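You operate a simulated robot arm through the tools that you are given. There is no shell and no other tool.

The job below is to be done with a simulated two-armed robot. You get a single attempt, and the scene is never put back.

JOB
Pick up the small drive marked "256" from the rubber mat on the short bench with one hand, pass it to the other hand and put it on the counter top. Set down upright: small drive.
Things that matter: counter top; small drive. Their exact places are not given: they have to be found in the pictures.

Only the result counts: the job must be done as asked and must still hold three seconds after the hand-in. Knocking over, shifting, dropping, spilling or breaking anything else fails it.

ROBOT AND FRAMES
Two 6-joint arms with two-finger parallel grippers on one trunk, on a base that moves. Base frame: it is fixed to the floor where the robot stands at the start and does not move with it; the origin is under the middle of the robot, x ahead of it, y to its left, z up; the surface under the hand at the start is at about z = 0.72. Units: m, rad, N and s.
The left shoulder is at the start at [0.28, 0.185, 0.955], the right one opposite. With the tool pointing down near the work surface each hand reaches from about 0.56 to 0.94 m from the robot's upright axis, wherever it stands, measured 20 degrees to its own side. Places, roughly: counter top [-2.3, -2.6, 0.8]. Payload 1.57 kg a hand.
Tool frame (each hand has its own): the origin (TCP) lies between the finger pads and is the grasp point; the fingertips stand 0.03 m ahead of it; z points along the fingers, y is the line along which they close. Largest opening 0.08 m; finger width 0.017, thickness 0.012; the body of the gripper, 0.04 by 0.082 m, starts 0.08 m behind the TCP.
Orientation is told as [roll, pitch, yaw] about the base's x, y, z axes, in that order, counted from this pose: with the fingers straight down and closing along the base's y, the tool's x points along the base's -x, its y along +y and its z along -z.

CONTROLS
- The arms move only by the tool step_arm. It takes "left_series", "right_series" or both (then of equal length, played together; a hand with none holds still); each is a list of rows, each a list of 6 numbers: the shift along the tool's x, y, z in units of 200 mm (1.0 is 200 mm), then the turn, a rotation vector about the tool's x, y, z in units of 90 degrees (1.0 is 90 degrees). In form: [[tx, ty, tz, wx, wy, wz], ...]. A call has 1 to 20 rows; each row is the pose to reach, as a shift and turn from the pose commanded when the call began, along the tool's axes at that moment. "left_claw" and "right_claw" are, for a hand that has rows, the closure, from 0 (fully open) to 1 (shut), set as the call begins (left out, the last holds). A call with a number of a shift or a turn outside -1 to 1 is refused whole. A row lasts 0.2 s, in which the tool goes at most 0.05 m and 0.15 rad; a call with a longer step from one row to the next is refused whole, and so is a gripper value outside its range. A pose out of reach is approached as far as the arm can. The call stops where the force on the tool passes 40 N (or 10 N more than at its start, if that is more) or the arm is blocked; 0.2 s more then pass. The fingers move at their own pace (about 0.153 m/s each) and stop on an object; they squeeze with about 29 N. The grip force told is the motor's: it shows also when the fingers shut on nothing. Time passes only in rows, and 0.2 s behind the last, so rows that repeat a pose let the fingers close. It gives the time, the measured TCP pose, the force on the tool (base axes), the opening and the grip force at its end, in the units of the frame above (readings bear some noise), with the torque about the TCP (base axes, N m) and any sound that the robot's microphone picked up.
- Cameras (640 x 400 px; columns grow to the right, rows downward): "scene" is now at [0.2272, -0.0053, 1.3801]; the picture's right is [-0.08, -1.00, 0.00], its down [-0.85, 0.07, -0.51] and it looks along [0.51, -0.04, -0.86] (base axes); focal length 290 px, centre (320, 200). "left" rides on the left gripper at [0.072, 0.007, -0.122] in its tool frame; the picture's right is [-0.09, 1.00, 0.00], its down [-0.84, -0.08, -0.54] and it looks along [-0.54, -0.05, 0.84] (tool axes); focal length 238 px, centre (320, 200). "right" rides on the right gripper at [0.072, -0.007, -0.122] in its tool frame; the picture's right is [0.09, 1.00, 0.00], its down [-0.84, 0.08, -0.54] and it looks along [-0.54, 0.05, 0.84] (tool axes); focal length 238 px, centre (320, 200).
- snapshot(camera): a new picture of that camera. No time passes.
- lift_body(by): slides the trunk up (or, below 0, down) by that many m; the arms and the scene camera ride with it, the base frame stays. It gives what a move gives, with no picture.
- drive_base(legs): drives the robot by 1 to 6 legs, each [ahead, turn to the left] in m and rad, along the robot's own axes; the way and the turn of a leg run together, so that a leg with both is an arc; at most 1.5 m and 3.142 rad a leg. The arms and the cameras ride along, it lands a little off, and it stops where it bumps. It gives what a move gives.
- pan_tilt(pan, tilt): turns the head with the scene camera to pan (to the left, within 1.501 rad either way) and tilt (down, from -0.506 to 1.204), counted from straight ahead of the robot. It gives what a move gives.
- measure_at(camera, pixels): for up to 12 pixels [column, row] of the newest picture of that camera ("zoom" is the newest enlarged one), the place [x, y, z] in the base frame of the surface seen there, good to about 0.002 m. No time passes.
- inspect(camera, box): a new picture of the part [left, top, right, bottom] of that camera's present view, enlarged. No time passes.
- hand_in(): hands the job in; it is judged then, once.

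Unless the task says otherwise, let go and move clear before handing in.

The tools are called after "Emit:" as name(argument=value, ...) on one line, values as JSON. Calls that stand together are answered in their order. step_arm: Moves the arms, as the interface text tells. Its arguments: {"type":"object","properties":{"left_series":{"type":"array","items":{"type":"array","items":{"type":"number"}}},"left_claw":{"type":"number"},"right_series":{"type":"array","items":{"type":"array","items":{"type":"number"}}},"right_claw":{"type":"number"}},"required":[]} The other tools are called the same way: lift_body (by) moves the trunk up or down; drive_base (legs) drives the base; pan_tilt (pan, tilt) turns the head that bears the scene camera; snapshot (camera) takes a picture; measure_at (camera, pixels) gives the place of the surface under pixels of a picture; inspect (camera, box) takes an enlarged picture of a part of a camera's view; hand_in () hands the job in.

At the start:

```text
time_s: 0.0
left_position: [0.5635, 0.2313, 1.0225]
left_tcp_rot: [0.0, 0.001, -0.001]
left_ft_force: [0.0, 0.0, -0.2]
left_wrist_torque: [0.0, 0.03, -0.02]
left_grip_width: 0.0801
left_finger_force: 0.1
right_position: [0.5482, -0.266, 1.0167]
right_tcp_rot: [-0.001, 0.0, 0.0]
right_ft_force: [-0.7, 0.3, 0.0]
right_wrist_torque: [0.01, 0.0, 0.0]
right_grip_width: 0.0801
right_finger_force: 0.0
trunk travel left (down, up): [-0.65, 0.34]
robot x, y, heading: [0.0024, 0.0008, -0.002]
head pan, tilt (commanded): [-0.086, 1.031]
```

scene: 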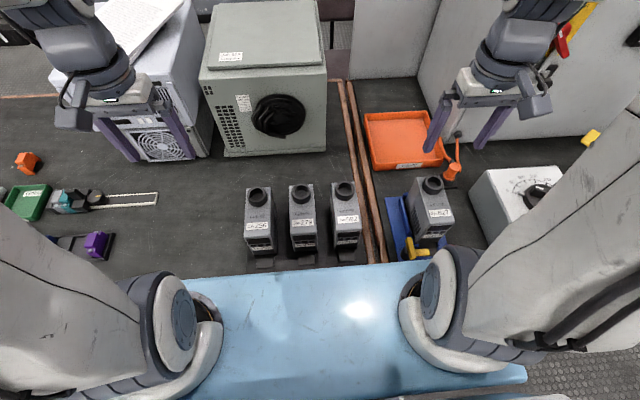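
right: 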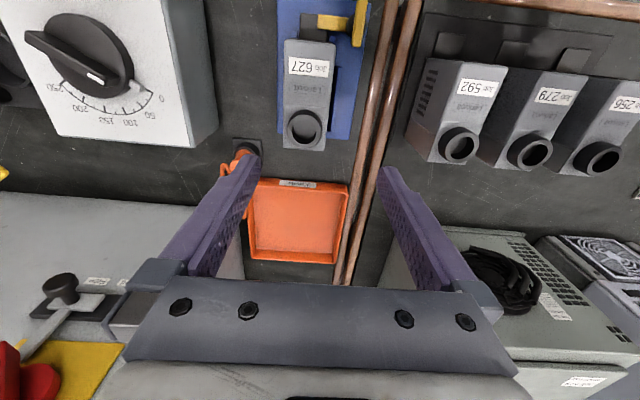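
left: 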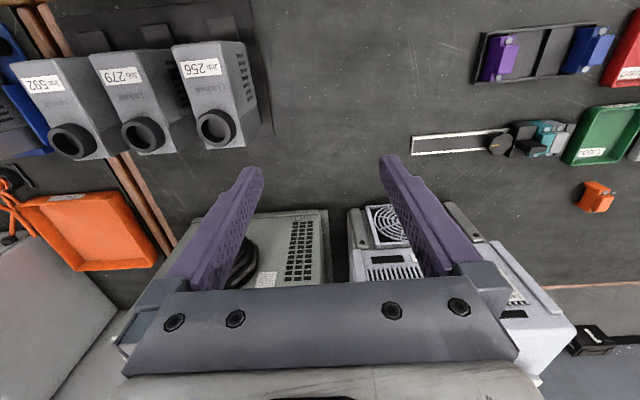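

The scene picture shows three small drives around (258,220), (302,218) and (346,215). The left camera reads "256" on the drive at about (215,90), so I will zoom in and measure it.

Emit:
inspect(camera="scene", box=[220, 160, 400, 280])

Emit:
inspect(camera="left", box=[0, 0, 280, 180])

```text
3.33 times, centred on (310, 220) of scene
```

zoom: 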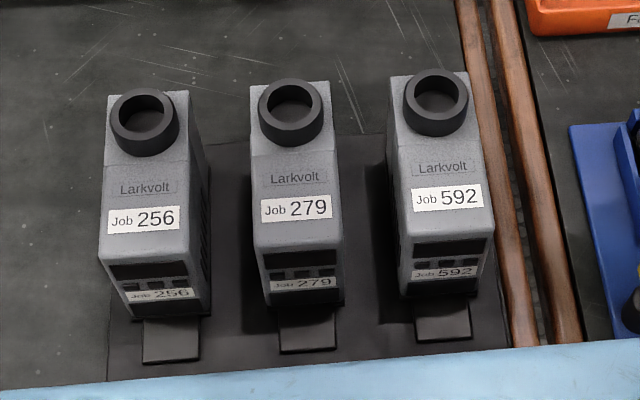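

```text
2.22 times, centred on (140, 90) of left
```

zoom: 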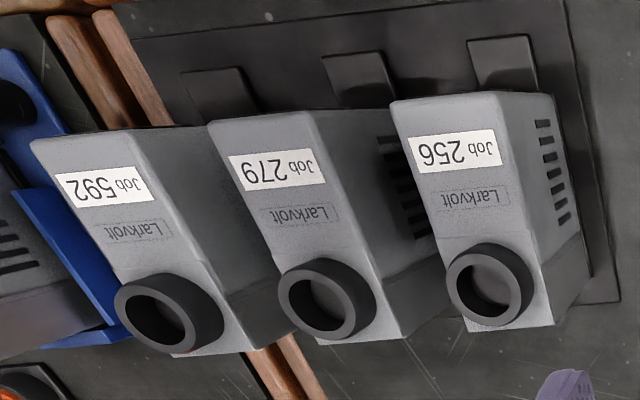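

The left zoom shows the Job 256 drive with its top around (470,200), its side vents and a front tab. I will measure points on it and its neighbour.

Emit:
measure_at(camera="zoom", pixels=[[395, 105], [495, 98], [550, 97], [470, 215], [530, 240], [550, 322], [590, 275], [465, 325], [505, 60], [600, 240], [310, 120], [390, 330]])

Emit:
snapshot(camera="scene")

Emit:
measure_at(camera="scene", pixels=[[248, 188], [272, 188], [258, 190], [249, 222], [270, 222], [249, 242], [272, 240], [265, 262], [280, 200], [290, 188], [314, 186], [303, 222]])

```text
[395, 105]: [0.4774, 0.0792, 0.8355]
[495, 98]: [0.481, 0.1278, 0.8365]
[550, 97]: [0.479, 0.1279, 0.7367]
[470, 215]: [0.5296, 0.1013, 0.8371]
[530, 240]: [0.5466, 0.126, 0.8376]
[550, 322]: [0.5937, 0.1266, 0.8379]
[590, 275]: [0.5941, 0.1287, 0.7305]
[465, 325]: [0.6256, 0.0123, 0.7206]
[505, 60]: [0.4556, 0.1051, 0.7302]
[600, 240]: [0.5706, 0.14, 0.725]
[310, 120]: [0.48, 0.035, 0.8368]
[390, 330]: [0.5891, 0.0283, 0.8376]
```

```text
taken
```

scene: 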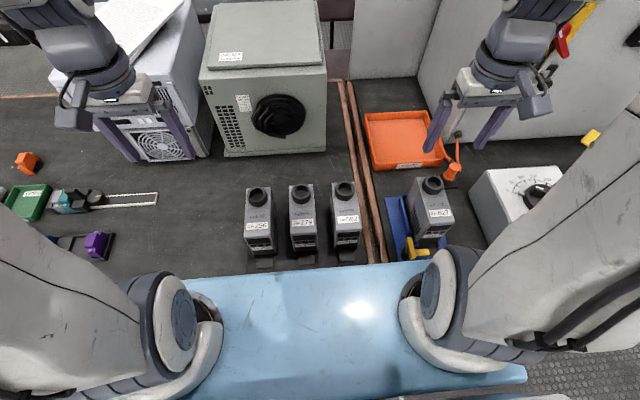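

```text
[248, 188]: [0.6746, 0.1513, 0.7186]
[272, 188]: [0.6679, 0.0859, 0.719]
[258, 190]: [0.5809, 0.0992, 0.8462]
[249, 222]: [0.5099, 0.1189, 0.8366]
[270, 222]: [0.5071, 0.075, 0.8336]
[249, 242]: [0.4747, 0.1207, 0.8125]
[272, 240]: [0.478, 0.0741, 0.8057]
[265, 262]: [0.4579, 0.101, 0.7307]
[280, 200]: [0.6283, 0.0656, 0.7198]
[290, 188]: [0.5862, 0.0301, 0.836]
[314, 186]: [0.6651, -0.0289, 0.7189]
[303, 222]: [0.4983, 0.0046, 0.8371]
```

The 256 drive spans about x 0.475–0.595, y 0.076–0.128 and z 0.72–0.837. Before picking it I will look around for the counter and check the drive path.

Emit:
pan_tilt(pan=-1.5, tilt=0.4)

Emit:
snapshot(camera="scene")

```text
time_s: 1.5
left_position: [0.5634, 0.231, 1.0237]
left_tcp_rot: [0.001, 0.0, -0.001]
left_ft_force: [-0.1, 0.1, -0.3]
left_wrist_torque: [-0.02, -0.01, 0.03]
left_grip_width: 0.0798
left_finger_force: 0.1
right_position: [0.5482, -0.2667, 1.0154]
right_tcp_rot: [0.0, -0.001, 0.002]
right_ft_force: [-0.7, 0.1, 0.5]
right_wrist_torque: [-0.01, 0.04, -0.03]
right_grip_width: 0.08
right_finger_force: 0.0
trunk travel left (down, up): [-0.65, 0.34]
robot x, y, heading: [-0.003, -0.0011, -0.002]
head pan, tilt (commanded): [-1.499, 0.4]
```

```text
taken
```

scene: 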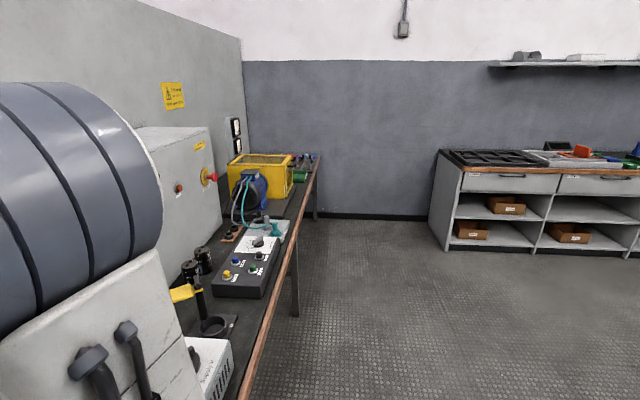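

The counter with drawers appears at right (440–640, 150–250). I will measure points on its top and zoom in.

Emit:
inspect(camera="scene", box=[420, 120, 640, 257])

Emit:
measure_at(camera="scene", pixels=[[445, 152], [465, 167], [560, 172], [635, 175], [495, 157], [545, 158], [600, 160], [580, 150], [300, 155], [265, 290], [310, 200], [430, 240]])

Emit:
pan_tilt(pan=1.5, tilt=0.5)

Emit:
snapshot(camera="scene")

```text
2.91 times, centred on (530, 188) of scene
```

zoom: 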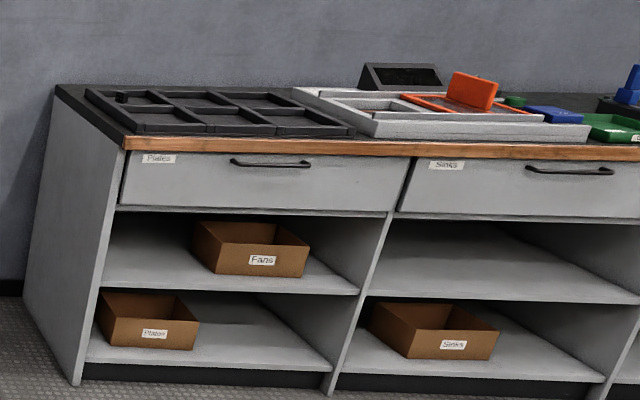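

```text
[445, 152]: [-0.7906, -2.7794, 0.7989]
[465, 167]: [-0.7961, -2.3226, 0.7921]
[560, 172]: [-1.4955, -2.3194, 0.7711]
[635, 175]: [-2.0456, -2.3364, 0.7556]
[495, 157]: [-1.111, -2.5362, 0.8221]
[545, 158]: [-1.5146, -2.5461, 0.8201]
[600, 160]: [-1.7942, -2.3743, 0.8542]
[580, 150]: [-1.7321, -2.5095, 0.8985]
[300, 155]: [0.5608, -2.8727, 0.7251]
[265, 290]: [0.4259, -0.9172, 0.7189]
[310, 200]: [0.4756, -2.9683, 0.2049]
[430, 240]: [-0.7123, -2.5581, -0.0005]
```

```text
time_s: 4.1
left_position: [0.563, 0.2321, 1.0237]
left_tcp_rot: [0.001, 0.0, 0.0]
left_ft_force: [-0.5, 0.2, 0.1]
left_wrist_torque: [0.01, -0.03, 0.0]
left_grip_width: 0.0802
left_finger_force: 0.1
right_position: [0.5478, -0.2669, 1.016]
right_tcp_rot: [0.0, 0.0, 0.001]
right_ft_force: [0.3, 0.3, -0.1]
right_wrist_torque: [0.0, -0.03, 0.01]
right_grip_width: 0.08
right_finger_force: 0.1
trunk travel left (down, up): [-0.65, 0.34]
robot x, y, heading: [0.0006, 0.0007, -0.003]
head pan, tilt (commanded): [1.499, 0.499]
```

```text
taken
```

scene: 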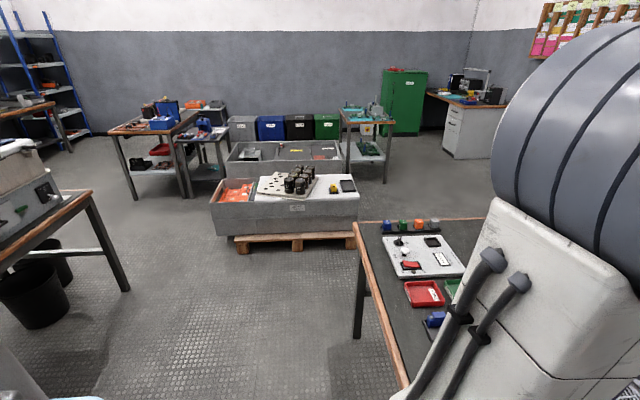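

There is a bench to the left of this picture, around (0–130, 190–330), which is behind the robot. I will measure it so I know how far I can back up.

Emit:
measure_at(camera="scene", pixels=[[88, 195], [5, 262], [125, 288], [20, 230], [40, 320], [35, 185], [365, 225], [400, 365], [330, 180], [280, 220], [5, 340], [120, 360]])

Emit:
pan_tilt(pan=0.3, tilt=0.3)

Emit:
snapshot(camera="scene")

```text
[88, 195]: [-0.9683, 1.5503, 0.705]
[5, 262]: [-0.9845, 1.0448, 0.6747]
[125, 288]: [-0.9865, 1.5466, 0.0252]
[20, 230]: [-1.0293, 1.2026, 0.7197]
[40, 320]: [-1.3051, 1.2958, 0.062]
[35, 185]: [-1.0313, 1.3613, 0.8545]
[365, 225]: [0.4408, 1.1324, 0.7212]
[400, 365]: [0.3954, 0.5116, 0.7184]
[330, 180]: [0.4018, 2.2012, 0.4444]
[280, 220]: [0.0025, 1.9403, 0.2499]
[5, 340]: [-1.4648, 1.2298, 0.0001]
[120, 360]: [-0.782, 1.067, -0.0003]
```

```text
time_s: 5.5
left_position: [0.5642, 0.2317, 1.0228]
left_tcp_rot: [0.001, 0.001, 0.0]
left_ft_force: [-0.1, -0.7, 0.1]
left_wrist_torque: [0.01, 0.0, 0.03]
left_grip_width: 0.0804
left_finger_force: 0.0
right_position: [0.5478, -0.2661, 1.0147]
right_tcp_rot: [0.0, 0.001, -0.001]
right_ft_force: [-0.9, 0.0, -0.7]
right_wrist_torque: [0.0, -0.02, 0.0]
right_grip_width: 0.08
right_finger_force: 0.1
trunk travel left (down, up): [-0.65, 0.34]
robot x, y, heading: [-0.0026, 0.0012, -0.009]
head pan, tilt (commanded): [0.3, 0.3]
```

```text
taken
```

scene: 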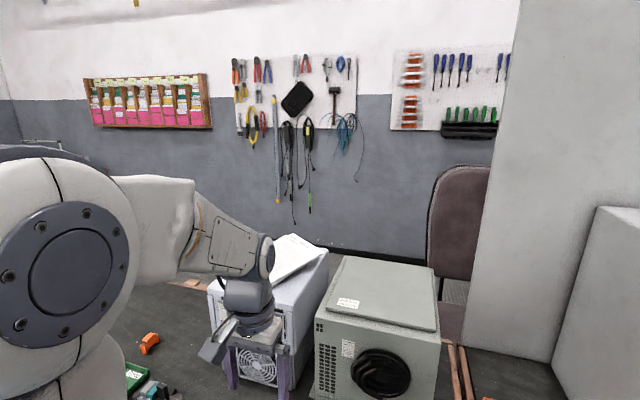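

The corridor runs between this bench (edge near x 0.43) and the one behind (edge near x −0.97). I will look straight down at the blue surface and the drives to learn the robot's own size.

Emit:
pan_tilt(pan=0.0, tilt=1.2)

Emit:
snapshot(camera="scene")

Emit:
measure_at(camera="scene", pixels=[[320, 215], [320, 260], [320, 330], [320, 390], [220, 260], [450, 260], [500, 300], [520, 340], [300, 180], [258, 165], [302, 160], [560, 300]])

```text
time_s: 6.7
left_position: [0.5645, 0.2313, 1.0229]
left_tcp_rot: [-0.001, -0.001, 0.0]
left_ft_force: [0.1, -0.3, -0.2]
left_wrist_torque: [0.02, 0.04, 0.0]
left_grip_width: 0.0803
left_finger_force: 0.0
right_position: [0.547, -0.2657, 1.0164]
right_tcp_rot: [-0.001, -0.002, -0.001]
right_ft_force: [0.5, 1.6, -0.6]
right_wrist_torque: [0.01, 0.01, 0.0]
right_grip_width: 0.08
right_finger_force: 0.0
trunk travel left (down, up): [-0.65, 0.34]
robot x, y, heading: [0.0014, -0.0037, -0.001]
head pan, tilt (commanded): [0.0, 1.201]
```

```text
taken
```

scene: 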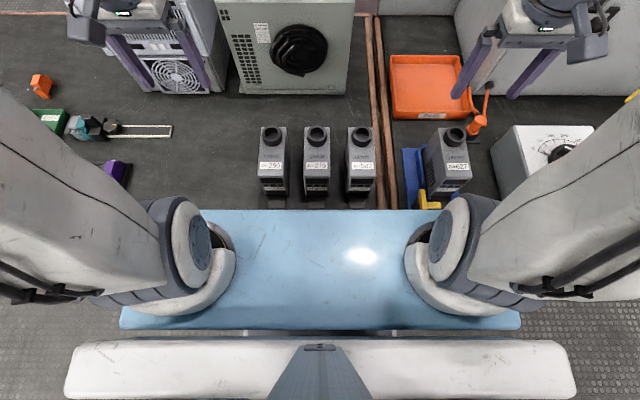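

```text
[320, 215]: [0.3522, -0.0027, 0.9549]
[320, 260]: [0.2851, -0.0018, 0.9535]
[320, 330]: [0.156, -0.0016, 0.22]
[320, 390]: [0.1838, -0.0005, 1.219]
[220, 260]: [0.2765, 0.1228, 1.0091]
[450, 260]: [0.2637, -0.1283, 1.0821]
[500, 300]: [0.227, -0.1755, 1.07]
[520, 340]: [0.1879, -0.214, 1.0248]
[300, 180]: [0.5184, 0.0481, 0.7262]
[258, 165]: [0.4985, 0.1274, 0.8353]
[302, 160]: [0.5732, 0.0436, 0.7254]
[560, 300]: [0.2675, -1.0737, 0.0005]
```

The blue surface is the robot's own shoulder block (z 0.954, front at x 0.36). I will back up about 0.13 m so the drive falls within the left hand's reach.

Emit:
drive_base(legs=[[-0.13, 0.0]])

Emit:
snapshot(camera="scene")

Emit:
snapshot(camera="left")

```text
time_s: 8.0
left_position: [0.4305, 0.2297, 1.0229]
left_tcp_rot: [0.0, -0.001, -0.005]
left_ft_force: [0.2, 0.1, -0.2]
left_wrist_torque: [-0.01, 0.01, -0.01]
left_grip_width: 0.08
left_finger_force: 0.0
right_position: [0.4124, -0.2676, 1.0172]
right_tcp_rot: [0.0, 0.0, -0.003]
right_ft_force: [-0.1, -0.4, -0.5]
right_wrist_torque: [0.01, 0.0, -0.01]
right_grip_width: 0.08
right_finger_force: 0.0
trunk travel left (down, up): [-0.65, 0.34]
robot x, y, heading: [-0.1305, -0.0007, -0.008]
head pan, tilt (commanded): [0.0, 1.201]
```

```text
taken
```

scene: 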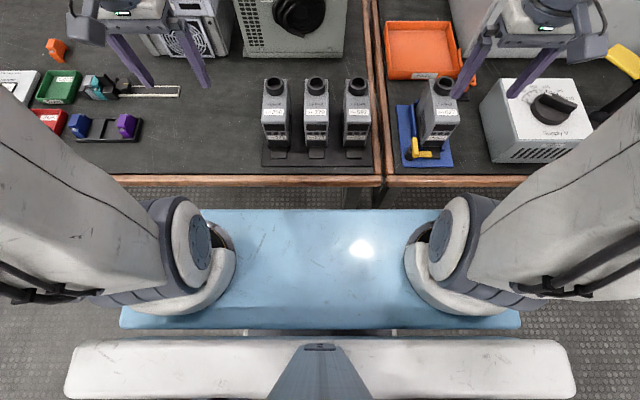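

```text
taken
```

left: 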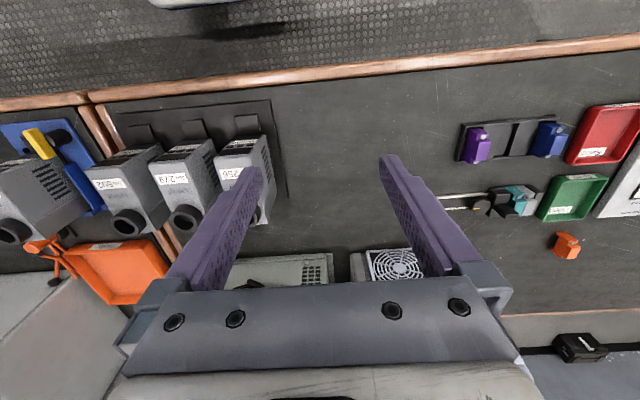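

The mat with the three drives is now seen at (262–375, 75–168). I will zoom in to see the front tabs and the drive body, and measure edges for the grasp.

Emit:
inspect(camera="scene", box=[240, 65, 400, 180])

Emit:
measure_at(camera="zoom", pixels=[[90, 60], [185, 60], [90, 180], [190, 180], [135, 150], [100, 270], [195, 275], [150, 350], [100, 390], [260, 60], [345, 60], [140, 60]])

```text
3.48 times, centred on (320, 122) of scene
```

zoom: 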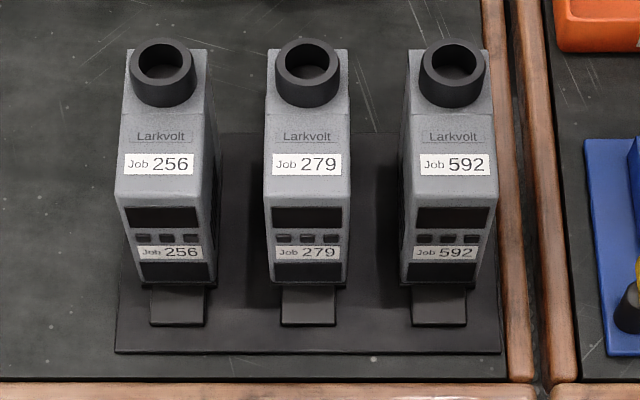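

```text
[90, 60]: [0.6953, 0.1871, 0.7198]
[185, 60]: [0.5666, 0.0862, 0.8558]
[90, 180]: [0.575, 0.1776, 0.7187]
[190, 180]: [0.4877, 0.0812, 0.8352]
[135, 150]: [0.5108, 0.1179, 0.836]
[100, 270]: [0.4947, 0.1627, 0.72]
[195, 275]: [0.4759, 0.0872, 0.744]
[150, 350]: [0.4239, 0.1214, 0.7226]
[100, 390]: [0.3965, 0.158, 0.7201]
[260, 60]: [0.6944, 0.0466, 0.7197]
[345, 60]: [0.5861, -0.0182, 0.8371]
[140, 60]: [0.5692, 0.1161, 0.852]
```

Readings are steady, and the robot is now at x −0.13. Before picking, I will test in free air whether both hands can reach the handover orientation, starting with opposite 90° turns (left yaw −90°, right yaw +90°).

Emit:
step_arm(left_series=[[0, 0, 0, 0, 0, 0.09], [0, 0, 0, 0, 0, 0.18], [0, 0, 0, 0, 0, 0.27], [0, 0, 0, 0, 0, 0.36], [0, 0, 0, 0, 0, 0.45], [0, 0, 0, 0, 0, 0.54], [0, 0, 0, 0, 0, 0.63], [0, 0, 0, 0, 0, 0.72], [0, 0, 0, 0, 0, 0.81], [0, 0, 0, 0, 0, 0.9], [0, 0, 0, 0, 0, 0.98], [0, 0, 0, 0, 0, 1.0]], right_series=[[0, 0, 0, 0, 0, -0.09], [0, 0, 0, 0, 0, -0.18], [0, 0, 0, 0, 0, -0.27], [0, 0, 0, 0, 0, -0.36], [0, 0, 0, 0, 0, -0.45], [0, 0, 0, 0, 0, -0.54], [0, 0, 0, 0, 0, -0.63], [0, 0, 0, 0, 0, -0.72], [0, 0, 0, 0, 0, -0.81], [0, 0, 0, 0, 0, -0.9], [0, 0, 0, 0, 0, -0.98], [0, 0, 0, 0, 0, -1.0]])

Emit:
snapshot(camera="scene")

```text
time_s: 10.6
left_position: [0.4292, 0.2288, 1.0231]
left_tcp_rot: [0.0, 0.0, -1.577]
left_ft_force: [0.7, 0.5, -0.8]
left_wrist_torque: [-0.02, 0.0, 0.04]
left_grip_width: 0.0798
left_finger_force: 0.0
right_position: [0.4125, -0.2683, 1.0167]
right_tcp_rot: [0.0, 0.002, 1.571]
right_ft_force: [0.3, 0.0, 0.7]
right_wrist_torque: [-0.02, -0.01, 0.03]
right_grip_width: 0.08
right_finger_force: 0.0
trunk travel left (down, up): [-0.65, 0.34]
robot x, y, heading: [-0.1373, -0.0011, -0.009]
head pan, tilt (commanded): [0.0, 1.201]
```

```text
taken
```

scene: 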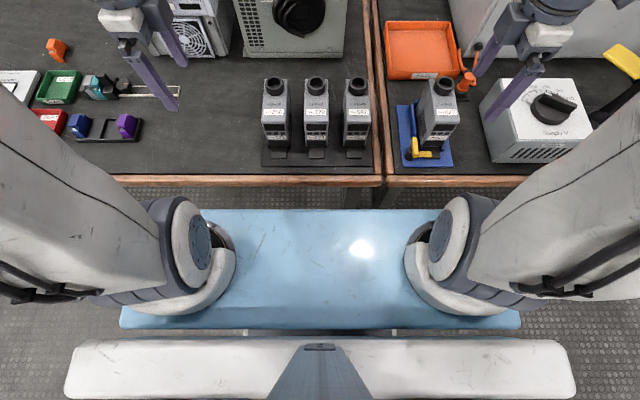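

Both 90° turns were reached exactly. Next I will test 45° tilts for both hands, moved in towards the middle at y ±0.12, z about 1.08 and well above the drives.

Emit:
step_arm(left_series=[[-0.069, 0.044, -0.038, 0, -0.0625, 0], [-0.1375, 0.0875, -0.075, 0, -0.125, 0], [-0.206, 0.131, -0.1125, 0, -0.1875, 0], [-0.275, 0.175, -0.15, 0, -0.25, 0], [-0.344, 0.219, -0.1875, 0, -0.3125, 0], [-0.4125, 0.2625, -0.225, 0, -0.375, 0], [-0.481, 0.306, -0.2625, 0, -0.4375, 0], [-0.55, 0.35, -0.3, 0, -0.5, 0], [-0.55, 0.35, -0.3, 0, -0.5, 0]], right_series=[[-0.0925, -0.054, -0.038, 0, -0.0625, 0], [-0.185, -0.109, -0.075, 0, -0.125, 0], [-0.2775, -0.163, -0.1125, 0, -0.1875, 0], [-0.37, -0.2175, -0.15, 0, -0.25, 0], [-0.4625, -0.272, -0.1875, 0, -0.3125, 0], [-0.555, -0.326, -0.225, 0, -0.375, 0], [-0.6475, -0.381, -0.2625, 0, -0.4375, 0], [-0.74, -0.435, -0.3, 0, -0.5, 0], [-0.74, -0.435, -0.3, 0, -0.5, 0]])

Emit:
snapshot(camera="scene")

```text
time_s: 12.6
left_position: [0.501, 0.1207, 1.0843]
left_tcp_rot: [-0.001, -0.787, -1.575]
left_ft_force: [0.2, -0.1, -0.7]
left_wrist_torque: [0.02, -0.02, 0.01]
left_grip_width: 0.0799
left_finger_force: 0.1
right_position: [0.5005, -0.1195, 1.0768]
right_tcp_rot: [0.0, -0.787, 1.568]
right_ft_force: [0.0, -0.6, -0.1]
right_wrist_torque: [-0.01, 0.02, 0.01]
right_grip_width: 0.0801
right_finger_force: 0.0
trunk travel left (down, up): [-0.65, 0.34]
robot x, y, heading: [-0.1358, -0.0026, -0.002]
head pan, tilt (commanded): [0.0, 1.201]
```

```text
taken
```

scene: 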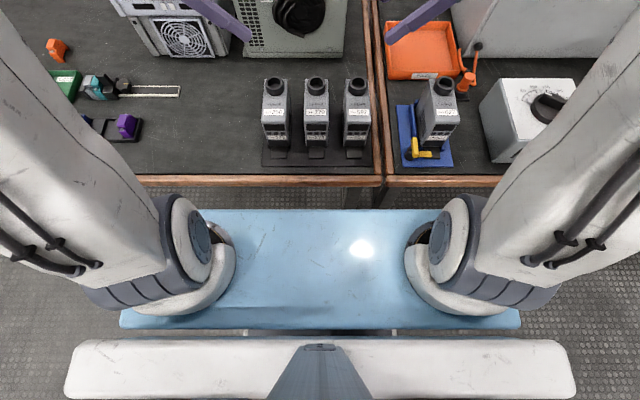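

Both 45° poses were reached at y ±0.12, so a V-shaped handover is feasible. Now I will undo the left tilt and move the right hand 0.1 m outward, clear of the pick.

Emit:
step_arm(left_series=[[0, 0, 0, 0, 0.08, 0], [0, 0, 0, 0, 0.16, 0], [0, 0, 0, 0, 0.24, 0], [0, 0, 0, 0, 0.32, 0], [0, 0, 0, 0, 0.4, 0], [0, 0, 0, 0, 0.48, 0], [0, 0, 0, 0, 0.5, 0]], right_series=[[0.05, 0, -0.05, 0, 0, 0], [0.1, 0, -0.1, 0, 0, 0], [0.15, 0, -0.15, 0, 0, 0], [0.2, 0, -0.2, 0, 0, 0], [0.25, 0, -0.25, 0, 0, 0], [0.3, 0, -0.3, 0, 0, 0], [0.354, 0, -0.354, 0, 0, 0]])

Emit:
step_arm(left_series=[[0, 0, 0, 0, 0, -0.09], [0, 0, 0, 0, 0, -0.18], [0, 0, 0, 0, 0, -0.27], [0, 0, 0, 0, 0, -0.36], [0, 0, 0, 0, 0, -0.45], [0, 0, 0, 0, 0, -0.54], [0, 0, 0, 0, 0, -0.63], [0, 0, 0, 0, 0, -0.72], [0, 0, 0, 0, 0, -0.81], [0, 0, 0, 0, 0, -0.9], [0, 0, 0, 0, 0, -0.98], [0, 0, 0, 0, 0, -1.0]])

Emit:
step_arm(left_series=[[0, 0, 0, 0, -0.08, 0], [0, 0, 0, 0, -0.16, 0], [0, 0, 0, 0, -0.24, 0], [0, 0, 0, 0, -0.333, 0], [0, 0, 0, 0, -0.333, 0]])

Emit:
snapshot(camera="left")

```text
time_s: 14.2
left_position: [0.5012, 0.1212, 1.0834]
left_tcp_rot: [0.001, 0.002, -1.574]
left_ft_force: [0.6, 0.2, -0.7]
left_wrist_torque: [0.04, 0.0, -0.01]
left_grip_width: 0.0801
left_finger_force: 0.0
right_position: [0.4998, -0.2183, 1.0741]
right_tcp_rot: [-0.001, -0.786, 1.569]
right_ft_force: [-0.7, -0.1, -0.3]
right_wrist_torque: [-0.05, 0.01, 0.02]
right_grip_width: 0.08
right_finger_force: 0.1
trunk travel left (down, up): [-0.65, 0.34]
robot x, y, heading: [-0.1321, -0.0026, 0.0]
head pan, tilt (commanded): [0.0, 1.201]
```

```text
time_s: 16.8
left_position: [0.5009, 0.1195, 1.0833]
left_tcp_rot: [0.0, -0.001, -0.002]
left_ft_force: [-0.8, -0.2, -0.5]
left_wrist_torque: [0.0, 0.01, -0.01]
left_grip_width: 0.08
left_finger_force: 0.1
right_position: [0.4997, -0.2189, 1.0745]
right_tcp_rot: [0.001, -0.785, 1.567]
right_ft_force: [0.3, -0.4, -0.3]
right_wrist_torque: [0.03, 0.0, 0.01]
right_grip_width: 0.0801
right_finger_force: 0.0
trunk travel left (down, up): [-0.65, 0.34]
robot x, y, heading: [-0.1371, -0.0012, -0.004]
head pan, tilt (commanded): [0.0, 1.201]
```

```text
time_s: 18.0
left_position: [0.4994, 0.1191, 1.0827]
left_tcp_rot: [-0.001, -0.526, -0.004]
left_ft_force: [0.0, -0.3, -0.4]
left_wrist_torque: [0.01, 0.02, 0.03]
left_grip_width: 0.08
left_finger_force: 0.0
right_position: [0.4992, -0.2215, 1.0745]
right_tcp_rot: [0.001, -0.785, 1.567]
right_ft_force: [0.1, 0.3, -1.0]
right_wrist_torque: [0.0, -0.03, -0.02]
right_grip_width: 0.0798
right_finger_force: 0.1
trunk travel left (down, up): [-0.65, 0.34]
robot x, y, heading: [-0.1327, 0.0023, -0.0]
head pan, tilt (commanded): [0.0, 1.201]
```

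```text
taken
```

left: 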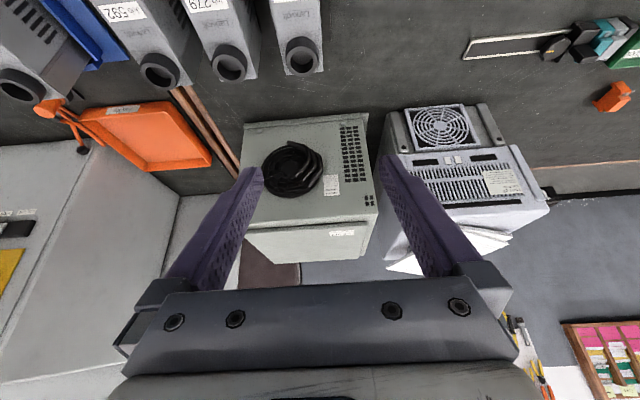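

The left tool is at pitch −30° at (0.50, 0.12, 1.083). I will re-measure the drive's left and right top edges to centre the grasp.

Emit:
inspect(camera="scene", box=[240, 65, 340, 180])

Emit:
measure_at(camera="zoom", pixels=[[125, 200], [135, 200], [255, 200], [265, 200], [275, 200], [283, 200], [190, 250], [130, 250], [190, 300], [345, 200], [390, 200], [190, 180]])

```text
3.48 times, centred on (290, 122) of scene
```

zoom: 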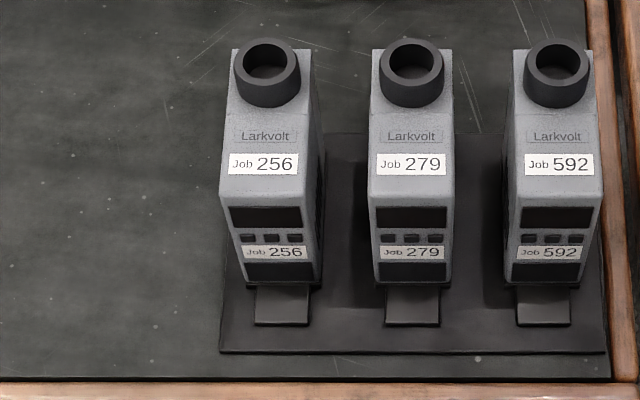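

```text
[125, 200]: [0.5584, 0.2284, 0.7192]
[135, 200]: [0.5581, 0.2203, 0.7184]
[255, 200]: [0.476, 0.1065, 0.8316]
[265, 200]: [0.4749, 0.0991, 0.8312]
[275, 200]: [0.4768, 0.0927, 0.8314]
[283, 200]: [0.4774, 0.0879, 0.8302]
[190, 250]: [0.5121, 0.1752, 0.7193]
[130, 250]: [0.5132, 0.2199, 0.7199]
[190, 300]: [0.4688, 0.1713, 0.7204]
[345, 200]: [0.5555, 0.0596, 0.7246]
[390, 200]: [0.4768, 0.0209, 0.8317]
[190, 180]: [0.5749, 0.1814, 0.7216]
```

In this zoom the 256 drive spans columns 219–306 at row 190, so I will measure right at those edges.

Emit:
measure_at(camera="zoom", pixels=[[221, 188], [224, 188], [230, 188], [296, 188], [300, 188], [303, 188], [306, 188], [230, 110], [306, 110], [262, 188], [372, 188], [449, 188]])

Emit:
measure_at(camera="zoom", pixels=[[258, 300], [300, 300], [280, 320], [280, 292], [236, 60], [305, 60], [315, 240], [240, 270], [316, 270], [268, 60], [240, 95], [298, 95]])

```text
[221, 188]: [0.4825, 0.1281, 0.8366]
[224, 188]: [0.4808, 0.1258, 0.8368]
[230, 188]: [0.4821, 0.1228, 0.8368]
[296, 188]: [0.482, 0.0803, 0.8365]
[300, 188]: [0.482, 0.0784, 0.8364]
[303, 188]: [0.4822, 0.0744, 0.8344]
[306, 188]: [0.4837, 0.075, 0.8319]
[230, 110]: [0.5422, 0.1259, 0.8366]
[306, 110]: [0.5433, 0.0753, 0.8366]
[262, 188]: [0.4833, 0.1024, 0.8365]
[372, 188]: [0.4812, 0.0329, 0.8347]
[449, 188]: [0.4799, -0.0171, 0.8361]
```

```text
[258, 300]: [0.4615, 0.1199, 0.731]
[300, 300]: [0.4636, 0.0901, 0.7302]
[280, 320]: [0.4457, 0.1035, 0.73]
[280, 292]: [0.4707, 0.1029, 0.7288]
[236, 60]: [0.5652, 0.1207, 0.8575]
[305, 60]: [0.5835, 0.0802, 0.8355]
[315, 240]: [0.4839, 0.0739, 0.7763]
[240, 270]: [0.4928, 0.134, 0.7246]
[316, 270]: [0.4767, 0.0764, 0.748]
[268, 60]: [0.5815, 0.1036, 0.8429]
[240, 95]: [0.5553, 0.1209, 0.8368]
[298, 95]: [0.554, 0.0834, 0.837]
```

The drive spans y 0.0745–0.128 (centre 0.1013) and x 0.475–0.595, with its top at z 0.8365 and zero yaw. I will move the left hand to a pre-grasp point 0.10 m back along the tilted tool axis and look.

Emit:
step_arm(left_series=[[0.08, -0.011, 0.095, 0, 0, 0], [0.16, -0.022, 0.19, 0, 0, 0], [0.24, -0.033, 0.285, 0, 0, 0], [0.32, -0.045, 0.38, 0, 0, 0], [0.4, -0.056, 0.475, 0, 0, 0], [0.48, -0.067, 0.57, 0, 0, 0], [0.56, -0.078, 0.665, 0, 0, 0], [0.638, -0.089, 0.761, 0, 0, 0], [0.638, -0.089, 0.761, 0, 0, 0]], left_claw=0.0)

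Emit:
snapshot(camera="left")

Emit:
snapshot(camera="scene")

```text
time_s: 20.0
left_position: [0.4867, 0.0918, 0.8904]
left_tcp_rot: [-0.001, -0.522, -0.003]
left_ft_force: [-0.3, -1.0, 0.2]
left_wrist_torque: [-0.03, -0.03, 0.01]
left_grip_width: 0.08
left_finger_force: 0.0
left hand out of reach, approached as far as the arm can: row 6, 7, 8, 9
right_position: [0.4998, -0.2198, 1.0744]
right_tcp_rot: [0.001, -0.786, 1.567]
right_ft_force: [0.4, -0.3, 0.1]
right_wrist_torque: [0.01, -0.05, -0.03]
right_grip_width: 0.0801
right_finger_force: 0.1
trunk travel left (down, up): [-0.65, 0.34]
robot x, y, heading: [-0.1328, 0.0006, -0.001]
head pan, tilt (commanded): [0.0, 1.201]
```

```text
taken
```

left: 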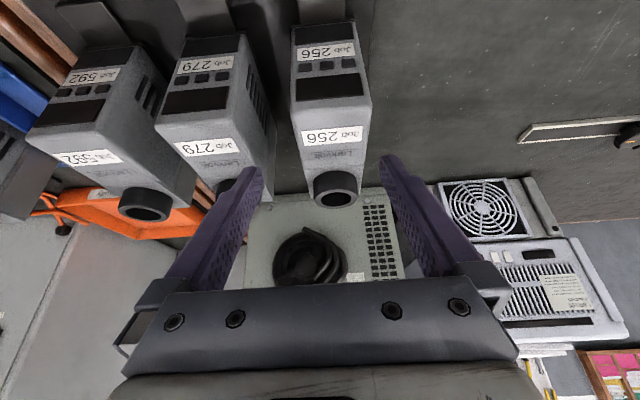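

```text
taken
```

scene: 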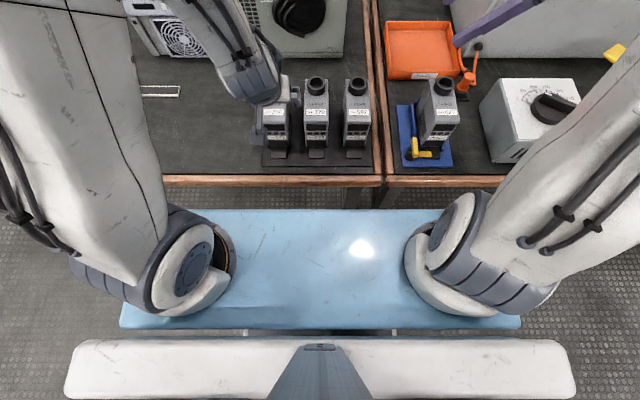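

The arm ran out of reach at rows 6–9 because the pose is too near the robot's body, and it stopped at (0.487, 0.092, 0.890) without contact. I will back the hand off along its axis and then move the base back about 0.12 m.

Emit:
step_arm(left_series=[[0, 0, -0.1, 0, 0, 0], [0, 0, -0.2, 0, 0, 0], [0, 0, -0.3, 0, 0, 0], [0, 0, -0.4, 0, 0, 0], [0, 0, -0.5, 0, 0, 0], [0, 0, -0.5, 0, 0, 0]])

Emit:
drive_base(legs=[[-0.12, 0.0]])

```text
time_s: 21.4
left_position: [0.4488, 0.0859, 0.985]
left_tcp_rot: [0.0, -0.522, -0.005]
left_ft_force: [0.2, -0.3, -0.1]
left_wrist_torque: [-0.01, 0.0, -0.02]
left_grip_width: 0.0798
left_finger_force: 0.1
left hand out of reach, approached as far as the arm can: row 1, 2, 3, 4, 5, 6
right_position: [0.4998, -0.2198, 1.0737]
right_tcp_rot: [-0.001, -0.785, 1.567]
right_ft_force: [-0.7, 0.1, 0.2]
right_wrist_torque: [-0.02, 0.01, -0.03]
right_grip_width: 0.08
right_finger_force: 0.1
trunk travel left (down, up): [-0.65, 0.34]
robot x, y, heading: [-0.1348, -0.0004, -0.001]
head pan, tilt (commanded): [0.0, 1.201]
```

```text
time_s: 22.7
left_position: [0.3281, 0.0882, 0.9849]
left_tcp_rot: [0.0, -0.523, 0.0]
left_ft_force: [-0.2, -0.6, -0.3]
left_wrist_torque: [0.01, 0.0, 0.0]
left_grip_width: 0.0802
left_finger_force: 0.0
right_position: [0.378, -0.2185, 1.0742]
right_tcp_rot: [0.0, -0.786, 1.571]
right_ft_force: [0.3, -0.1, -0.2]
right_wrist_torque: [0.01, 0.02, -0.01]
right_grip_width: 0.0801
right_finger_force: 0.1
trunk travel left (down, up): [-0.65, 0.34]
robot x, y, heading: [-0.2547, -0.0029, -0.001]
head pan, tilt (commanded): [0.0, 1.201]
```

The base is now at x −0.255. The commanded left pose seems to be kept even when out of reach, so I will move the hand forward 0.15 m at constant height to get back in reach and re-read.

Emit:
step_arm(left_series=[[-0.108, 0, 0.0625, 0, 0, 0], [-0.217, 0, 0.125, 0, 0, 0], [-0.325, 0, 0.1875, 0, 0, 0], [-0.433, 0, 0.25, 0, 0, 0], [-0.542, 0, 0.3125, 0, 0, 0], [-0.65, 0, 0.375, 0, 0, 0], [-0.65, 0, 0.375, 0, 0, 0]])

Emit:
snapshot(camera="left")

```text
time_s: 24.3
left_position: [0.4784, 0.0877, 0.9855]
left_tcp_rot: [-0.001, -0.522, 0.001]
left_ft_force: [0.3, -1.0, -0.4]
left_wrist_torque: [0.05, 0.03, 0.01]
left_grip_width: 0.0798
left_finger_force: 0.0
right_position: [0.3788, -0.2168, 1.0738]
right_tcp_rot: [0.0, -0.784, 1.572]
right_ft_force: [-0.4, 1.1, 0.3]
right_wrist_torque: [0.04, -0.02, 0.02]
right_grip_width: 0.08
right_finger_force: 0.0
trunk travel left (down, up): [-0.65, 0.34]
robot x, y, heading: [-0.2581, -0.0004, 0.003]
head pan, tilt (commanded): [0.0, 1.201]
```

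```text
taken
```

left: 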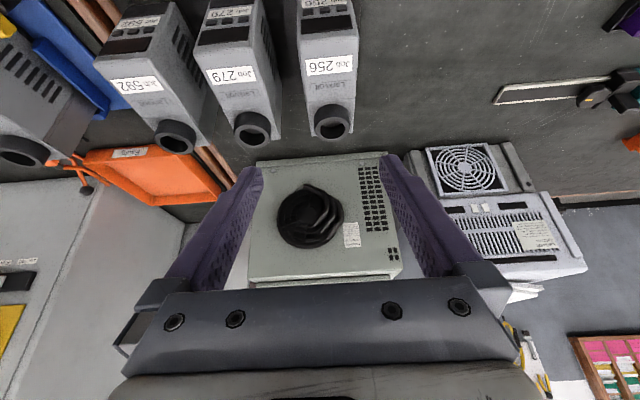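

The hand is back in reach and tracking at (0.478, 0.088, 0.986). Now I will move to the pre-grasp point (0.465, 0.1013, 0.887).

Emit:
step_arm(left_series=[[0.076, 0.017, 0.098, 0, 0, 0], [0.152, 0.034, 0.196, 0, 0, 0], [0.228, 0.051, 0.295, 0, 0, 0], [0.304, 0.068, 0.393, 0, 0, 0], [0.304, 0.068, 0.393, 0, 0, 0], [0.304, 0.068, 0.393, 0, 0, 0]])

Emit:
snapshot(camera="left")

Emit:
snapshot(camera="scene")

```text
time_s: 25.7
left_position: [0.4626, 0.1025, 0.8844]
left_tcp_rot: [0.0, -0.521, 0.0]
left_ft_force: [-0.5, -0.2, -0.8]
left_wrist_torque: [-0.02, -0.02, 0.0]
left_grip_width: 0.0798
left_finger_force: 0.0
right_position: [0.378, -0.2185, 1.0743]
right_tcp_rot: [-0.001, -0.786, 1.571]
right_ft_force: [-0.5, 0.2, -0.5]
right_wrist_torque: [-0.01, 0.03, 0.01]
right_grip_width: 0.0803
right_finger_force: 0.1
trunk travel left (down, up): [-0.65, 0.34]
robot x, y, heading: [-0.2562, 0.0036, 0.003]
head pan, tilt (commanded): [0.0, 1.201]
```

```text
taken
```

left: 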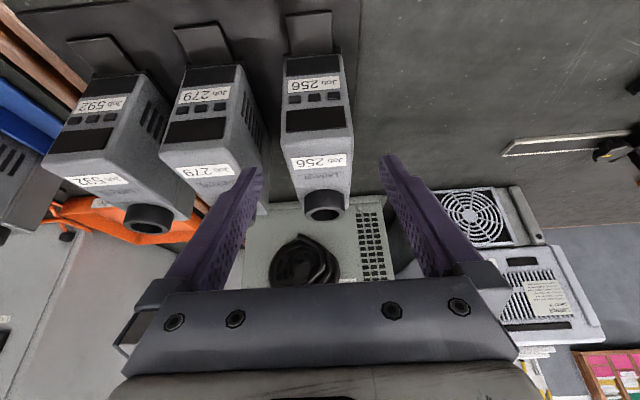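

```text
taken
```

scene: 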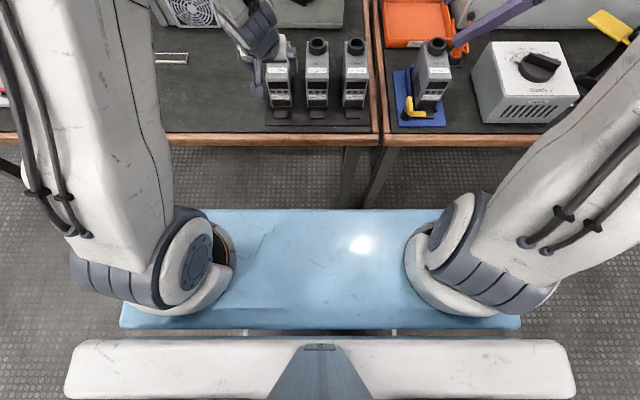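

The drive (285–352, 60–220 in the left view) lies centred between the finger tips. I will advance 0.10 m along the tool axis so the TCP comes to about (0.515, 0.1013, 0.80).

Emit:
step_arm(left_series=[[-0.003, -0.005, 0.08, 0, 0, 0], [-0.006, -0.005, 0.16, 0, 0, 0], [-0.008, -0.005, 0.24, 0, 0, 0], [-0.011, -0.005, 0.32, 0, 0, 0], [-0.013, -0.005, 0.4, 0, 0, 0], [-0.016, -0.005, 0.46, 0, 0, 0], [-0.016, -0.005, 0.5, 0, 0, 0], [-0.016, -0.005, 0.5, 0, 0, 0]])

Emit:
snapshot(camera="left")

Emit:
inspect(camera="scene", box=[200, 20, 400, 140])

```text
time_s: 27.5
left_position: [0.518, 0.0997, 0.8002]
left_tcp_rot: [0.0, -0.522, -0.001]
left_ft_force: [0.4, 0.4, -0.6]
left_wrist_torque: [0.0, 0.01, -0.01]
left_grip_width: 0.0799
left_finger_force: 0.0
right_position: [0.3783, -0.2175, 1.074]
right_tcp_rot: [0.0, -0.787, 1.57]
right_ft_force: [-0.3, -0.1, 0.3]
right_wrist_torque: [0.01, 0.01, -0.05]
right_grip_width: 0.08
right_finger_force: 0.0
trunk travel left (down, up): [-0.65, 0.34]
robot x, y, heading: [-0.2539, -0.0016, -0.003]
head pan, tilt (commanded): [0.0, 1.201]
```

```text
taken
```

left: 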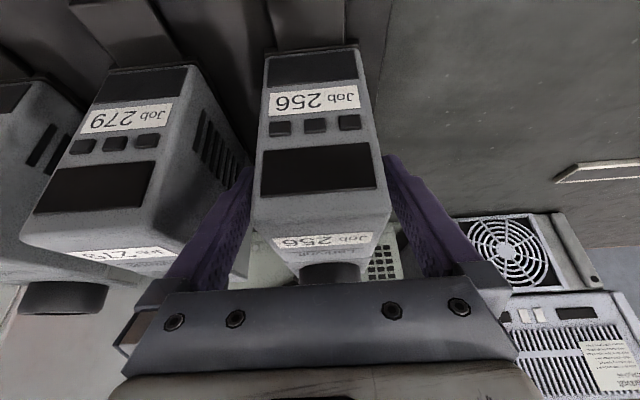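

```text
3.20 times, centred on (300, 80) of scene
```

zoom: 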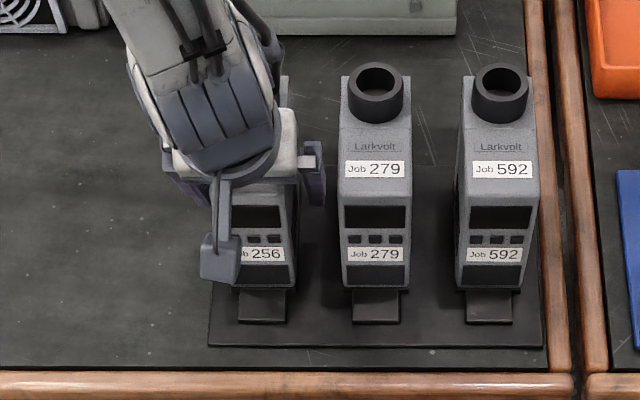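

The fingers straddle the 256 drive with a gap on both sides (about columns 250 and 388) and there is no contact force. I will close the left gripper in place.

Emit:
step_arm(left_series=[[0, 0, 0, 0, 0, 0], [0, 0, 0, 0, 0, 0], [0, 0, 0, 0, 0, 0], [0, 0, 0, 0, 0, 0]], left_claw=1.0)

Emit:
snapshot(camera="left")

```text
time_s: 28.5
left_position: [0.5181, 0.1008, 0.8012]
left_tcp_rot: [-0.002, -0.523, 0.0]
left_ft_force: [-0.5, 5.4, -0.3]
left_wrist_torque: [0.21, -0.12, 0.21]
left_grip_width: 0.0559
left_finger_force: 28.7
right_position: [0.3796, -0.2153, 1.0753]
right_tcp_rot: [0.001, -0.786, 1.572]
right_ft_force: [0.9, -0.2, 0.6]
right_wrist_torque: [0.01, -0.01, -0.01]
right_grip_width: 0.0799
right_finger_force: 0.0
trunk travel left (down, up): [-0.65, 0.34]
robot x, y, heading: [-0.2561, 0.0039, 0.002]
head pan, tilt (commanded): [0.0, 1.201]
```

```text
taken
```

left: 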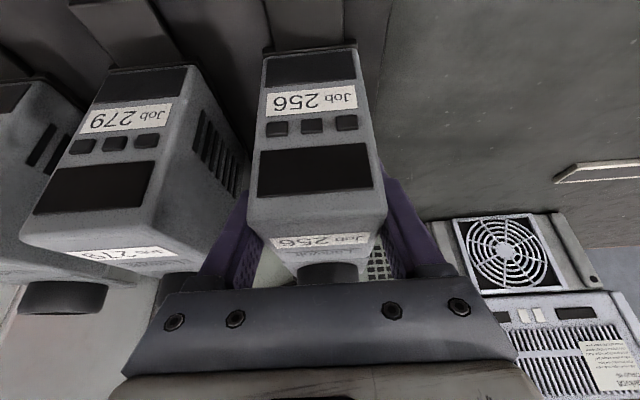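

The left gripper holds the drive (width 0.0559, force 28.7 N). I will lift slowly straight up by 0.03 m and check the weight and what comes along.

Emit:
step_arm(left_series=[[-0.0125, 0, -0.0217, 0, 0, 0], [-0.025, 0, -0.0433, 0, 0, 0], [-0.0375, 0, -0.065, 0, 0, 0], [-0.05, 0, -0.0866, 0, 0, 0], [-0.0625, 0, -0.108, 0, 0, 0], [-0.075, 0, -0.13, 0, 0, 0], [-0.075, 0, -0.13, 0, 0, 0]])

Emit:
snapshot(camera="left")

Emit:
inspect(camera="scene", box=[200, 20, 400, 140])

```text
time_s: 30.1
left_position: [0.5176, 0.1003, 0.8321]
left_tcp_rot: [0.001, -0.52, -0.001]
left_ft_force: [-0.6, 0.1, -5.2]
left_wrist_torque: [0.02, 0.12, -0.02]
left_grip_width: 0.0558
left_finger_force: 28.6
right_position: [0.3776, -0.2186, 1.0747]
right_tcp_rot: [0.0, -0.786, 1.571]
right_ft_force: [0.0, 0.7, -0.4]
right_wrist_torque: [0.0, 0.0, 0.0]
right_grip_width: 0.08
right_finger_force: 0.1
trunk travel left (down, up): [-0.65, 0.34]
robot x, y, heading: [-0.2551, -0.0036, -0.001]
head pan, tilt (commanded): [0.0, 1.201]
```

```text
taken
```

left: 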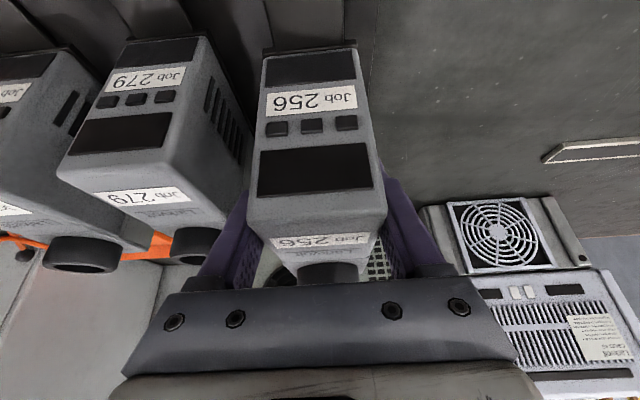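

```text
3.20 times, centred on (300, 80) of scene
```

zoom: 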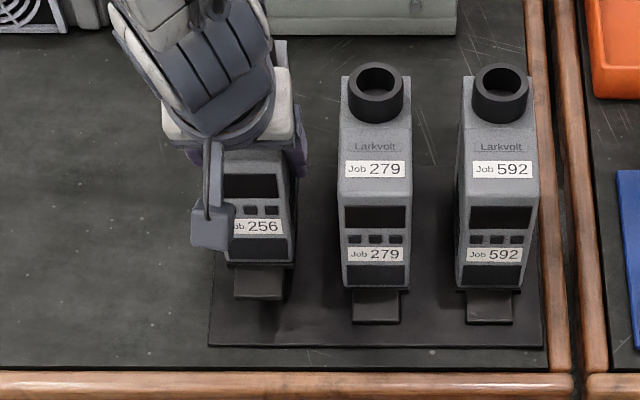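

The drive came up cleanly with its foot tab, weighing about 5.2 N (0.53 kg), and the neighbours did not move. I will lift another 0.2 m.

Emit:
step_arm(left_series=[[-0.05, 0, -0.0866, 0, 0, 0], [-0.1, 0, -0.173, 0, 0, 0], [-0.15, 0, -0.26, 0, 0, 0], [-0.2, 0, -0.346, 0, 0, 0], [-0.25, 0, -0.433, 0, 0, 0], [-0.3, 0, -0.52, 0, 0, 0], [-0.35, 0, -0.606, 0, 0, 0], [-0.4, 0, -0.693, 0, 0, 0], [-0.45, 0, -0.779, 0, 0, 0], [-0.5, 0, -0.866, 0, 0, 0], [-0.5, 0, -0.866, 0, 0, 0]])

Emit:
snapshot(camera="left")

Emit:
snapshot(camera="scene")

```text
time_s: 32.5
left_position: [0.5177, 0.1002, 1.0313]
left_tcp_rot: [0.0, -0.519, 0.0]
left_ft_force: [-0.9, 0.1, -5.5]
left_wrist_torque: [-0.03, 0.14, 0.04]
left_grip_width: 0.0561
left_finger_force: 29.6
right_position: [0.3779, -0.2171, 1.0741]
right_tcp_rot: [0.0, -0.786, 1.571]
right_ft_force: [-0.7, -0.3, -0.6]
right_wrist_torque: [-0.03, -0.01, 0.0]
right_grip_width: 0.0801
right_finger_force: 0.0
trunk travel left (down, up): [-0.65, 0.34]
robot x, y, heading: [-0.2526, -0.0012, 0.002]
head pan, tilt (commanded): [0.0, 1.201]
```

```text
taken
```

left: 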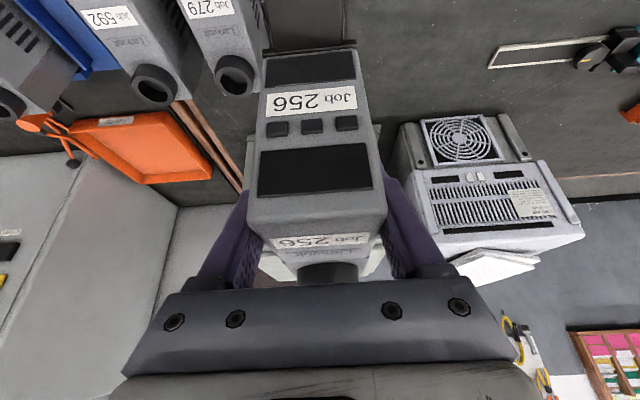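

```text
taken
```

scene: 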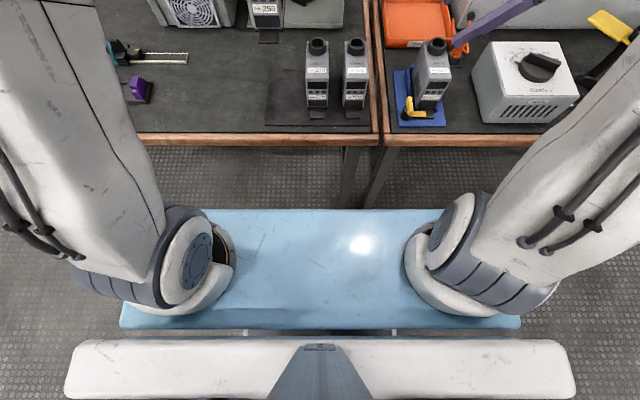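

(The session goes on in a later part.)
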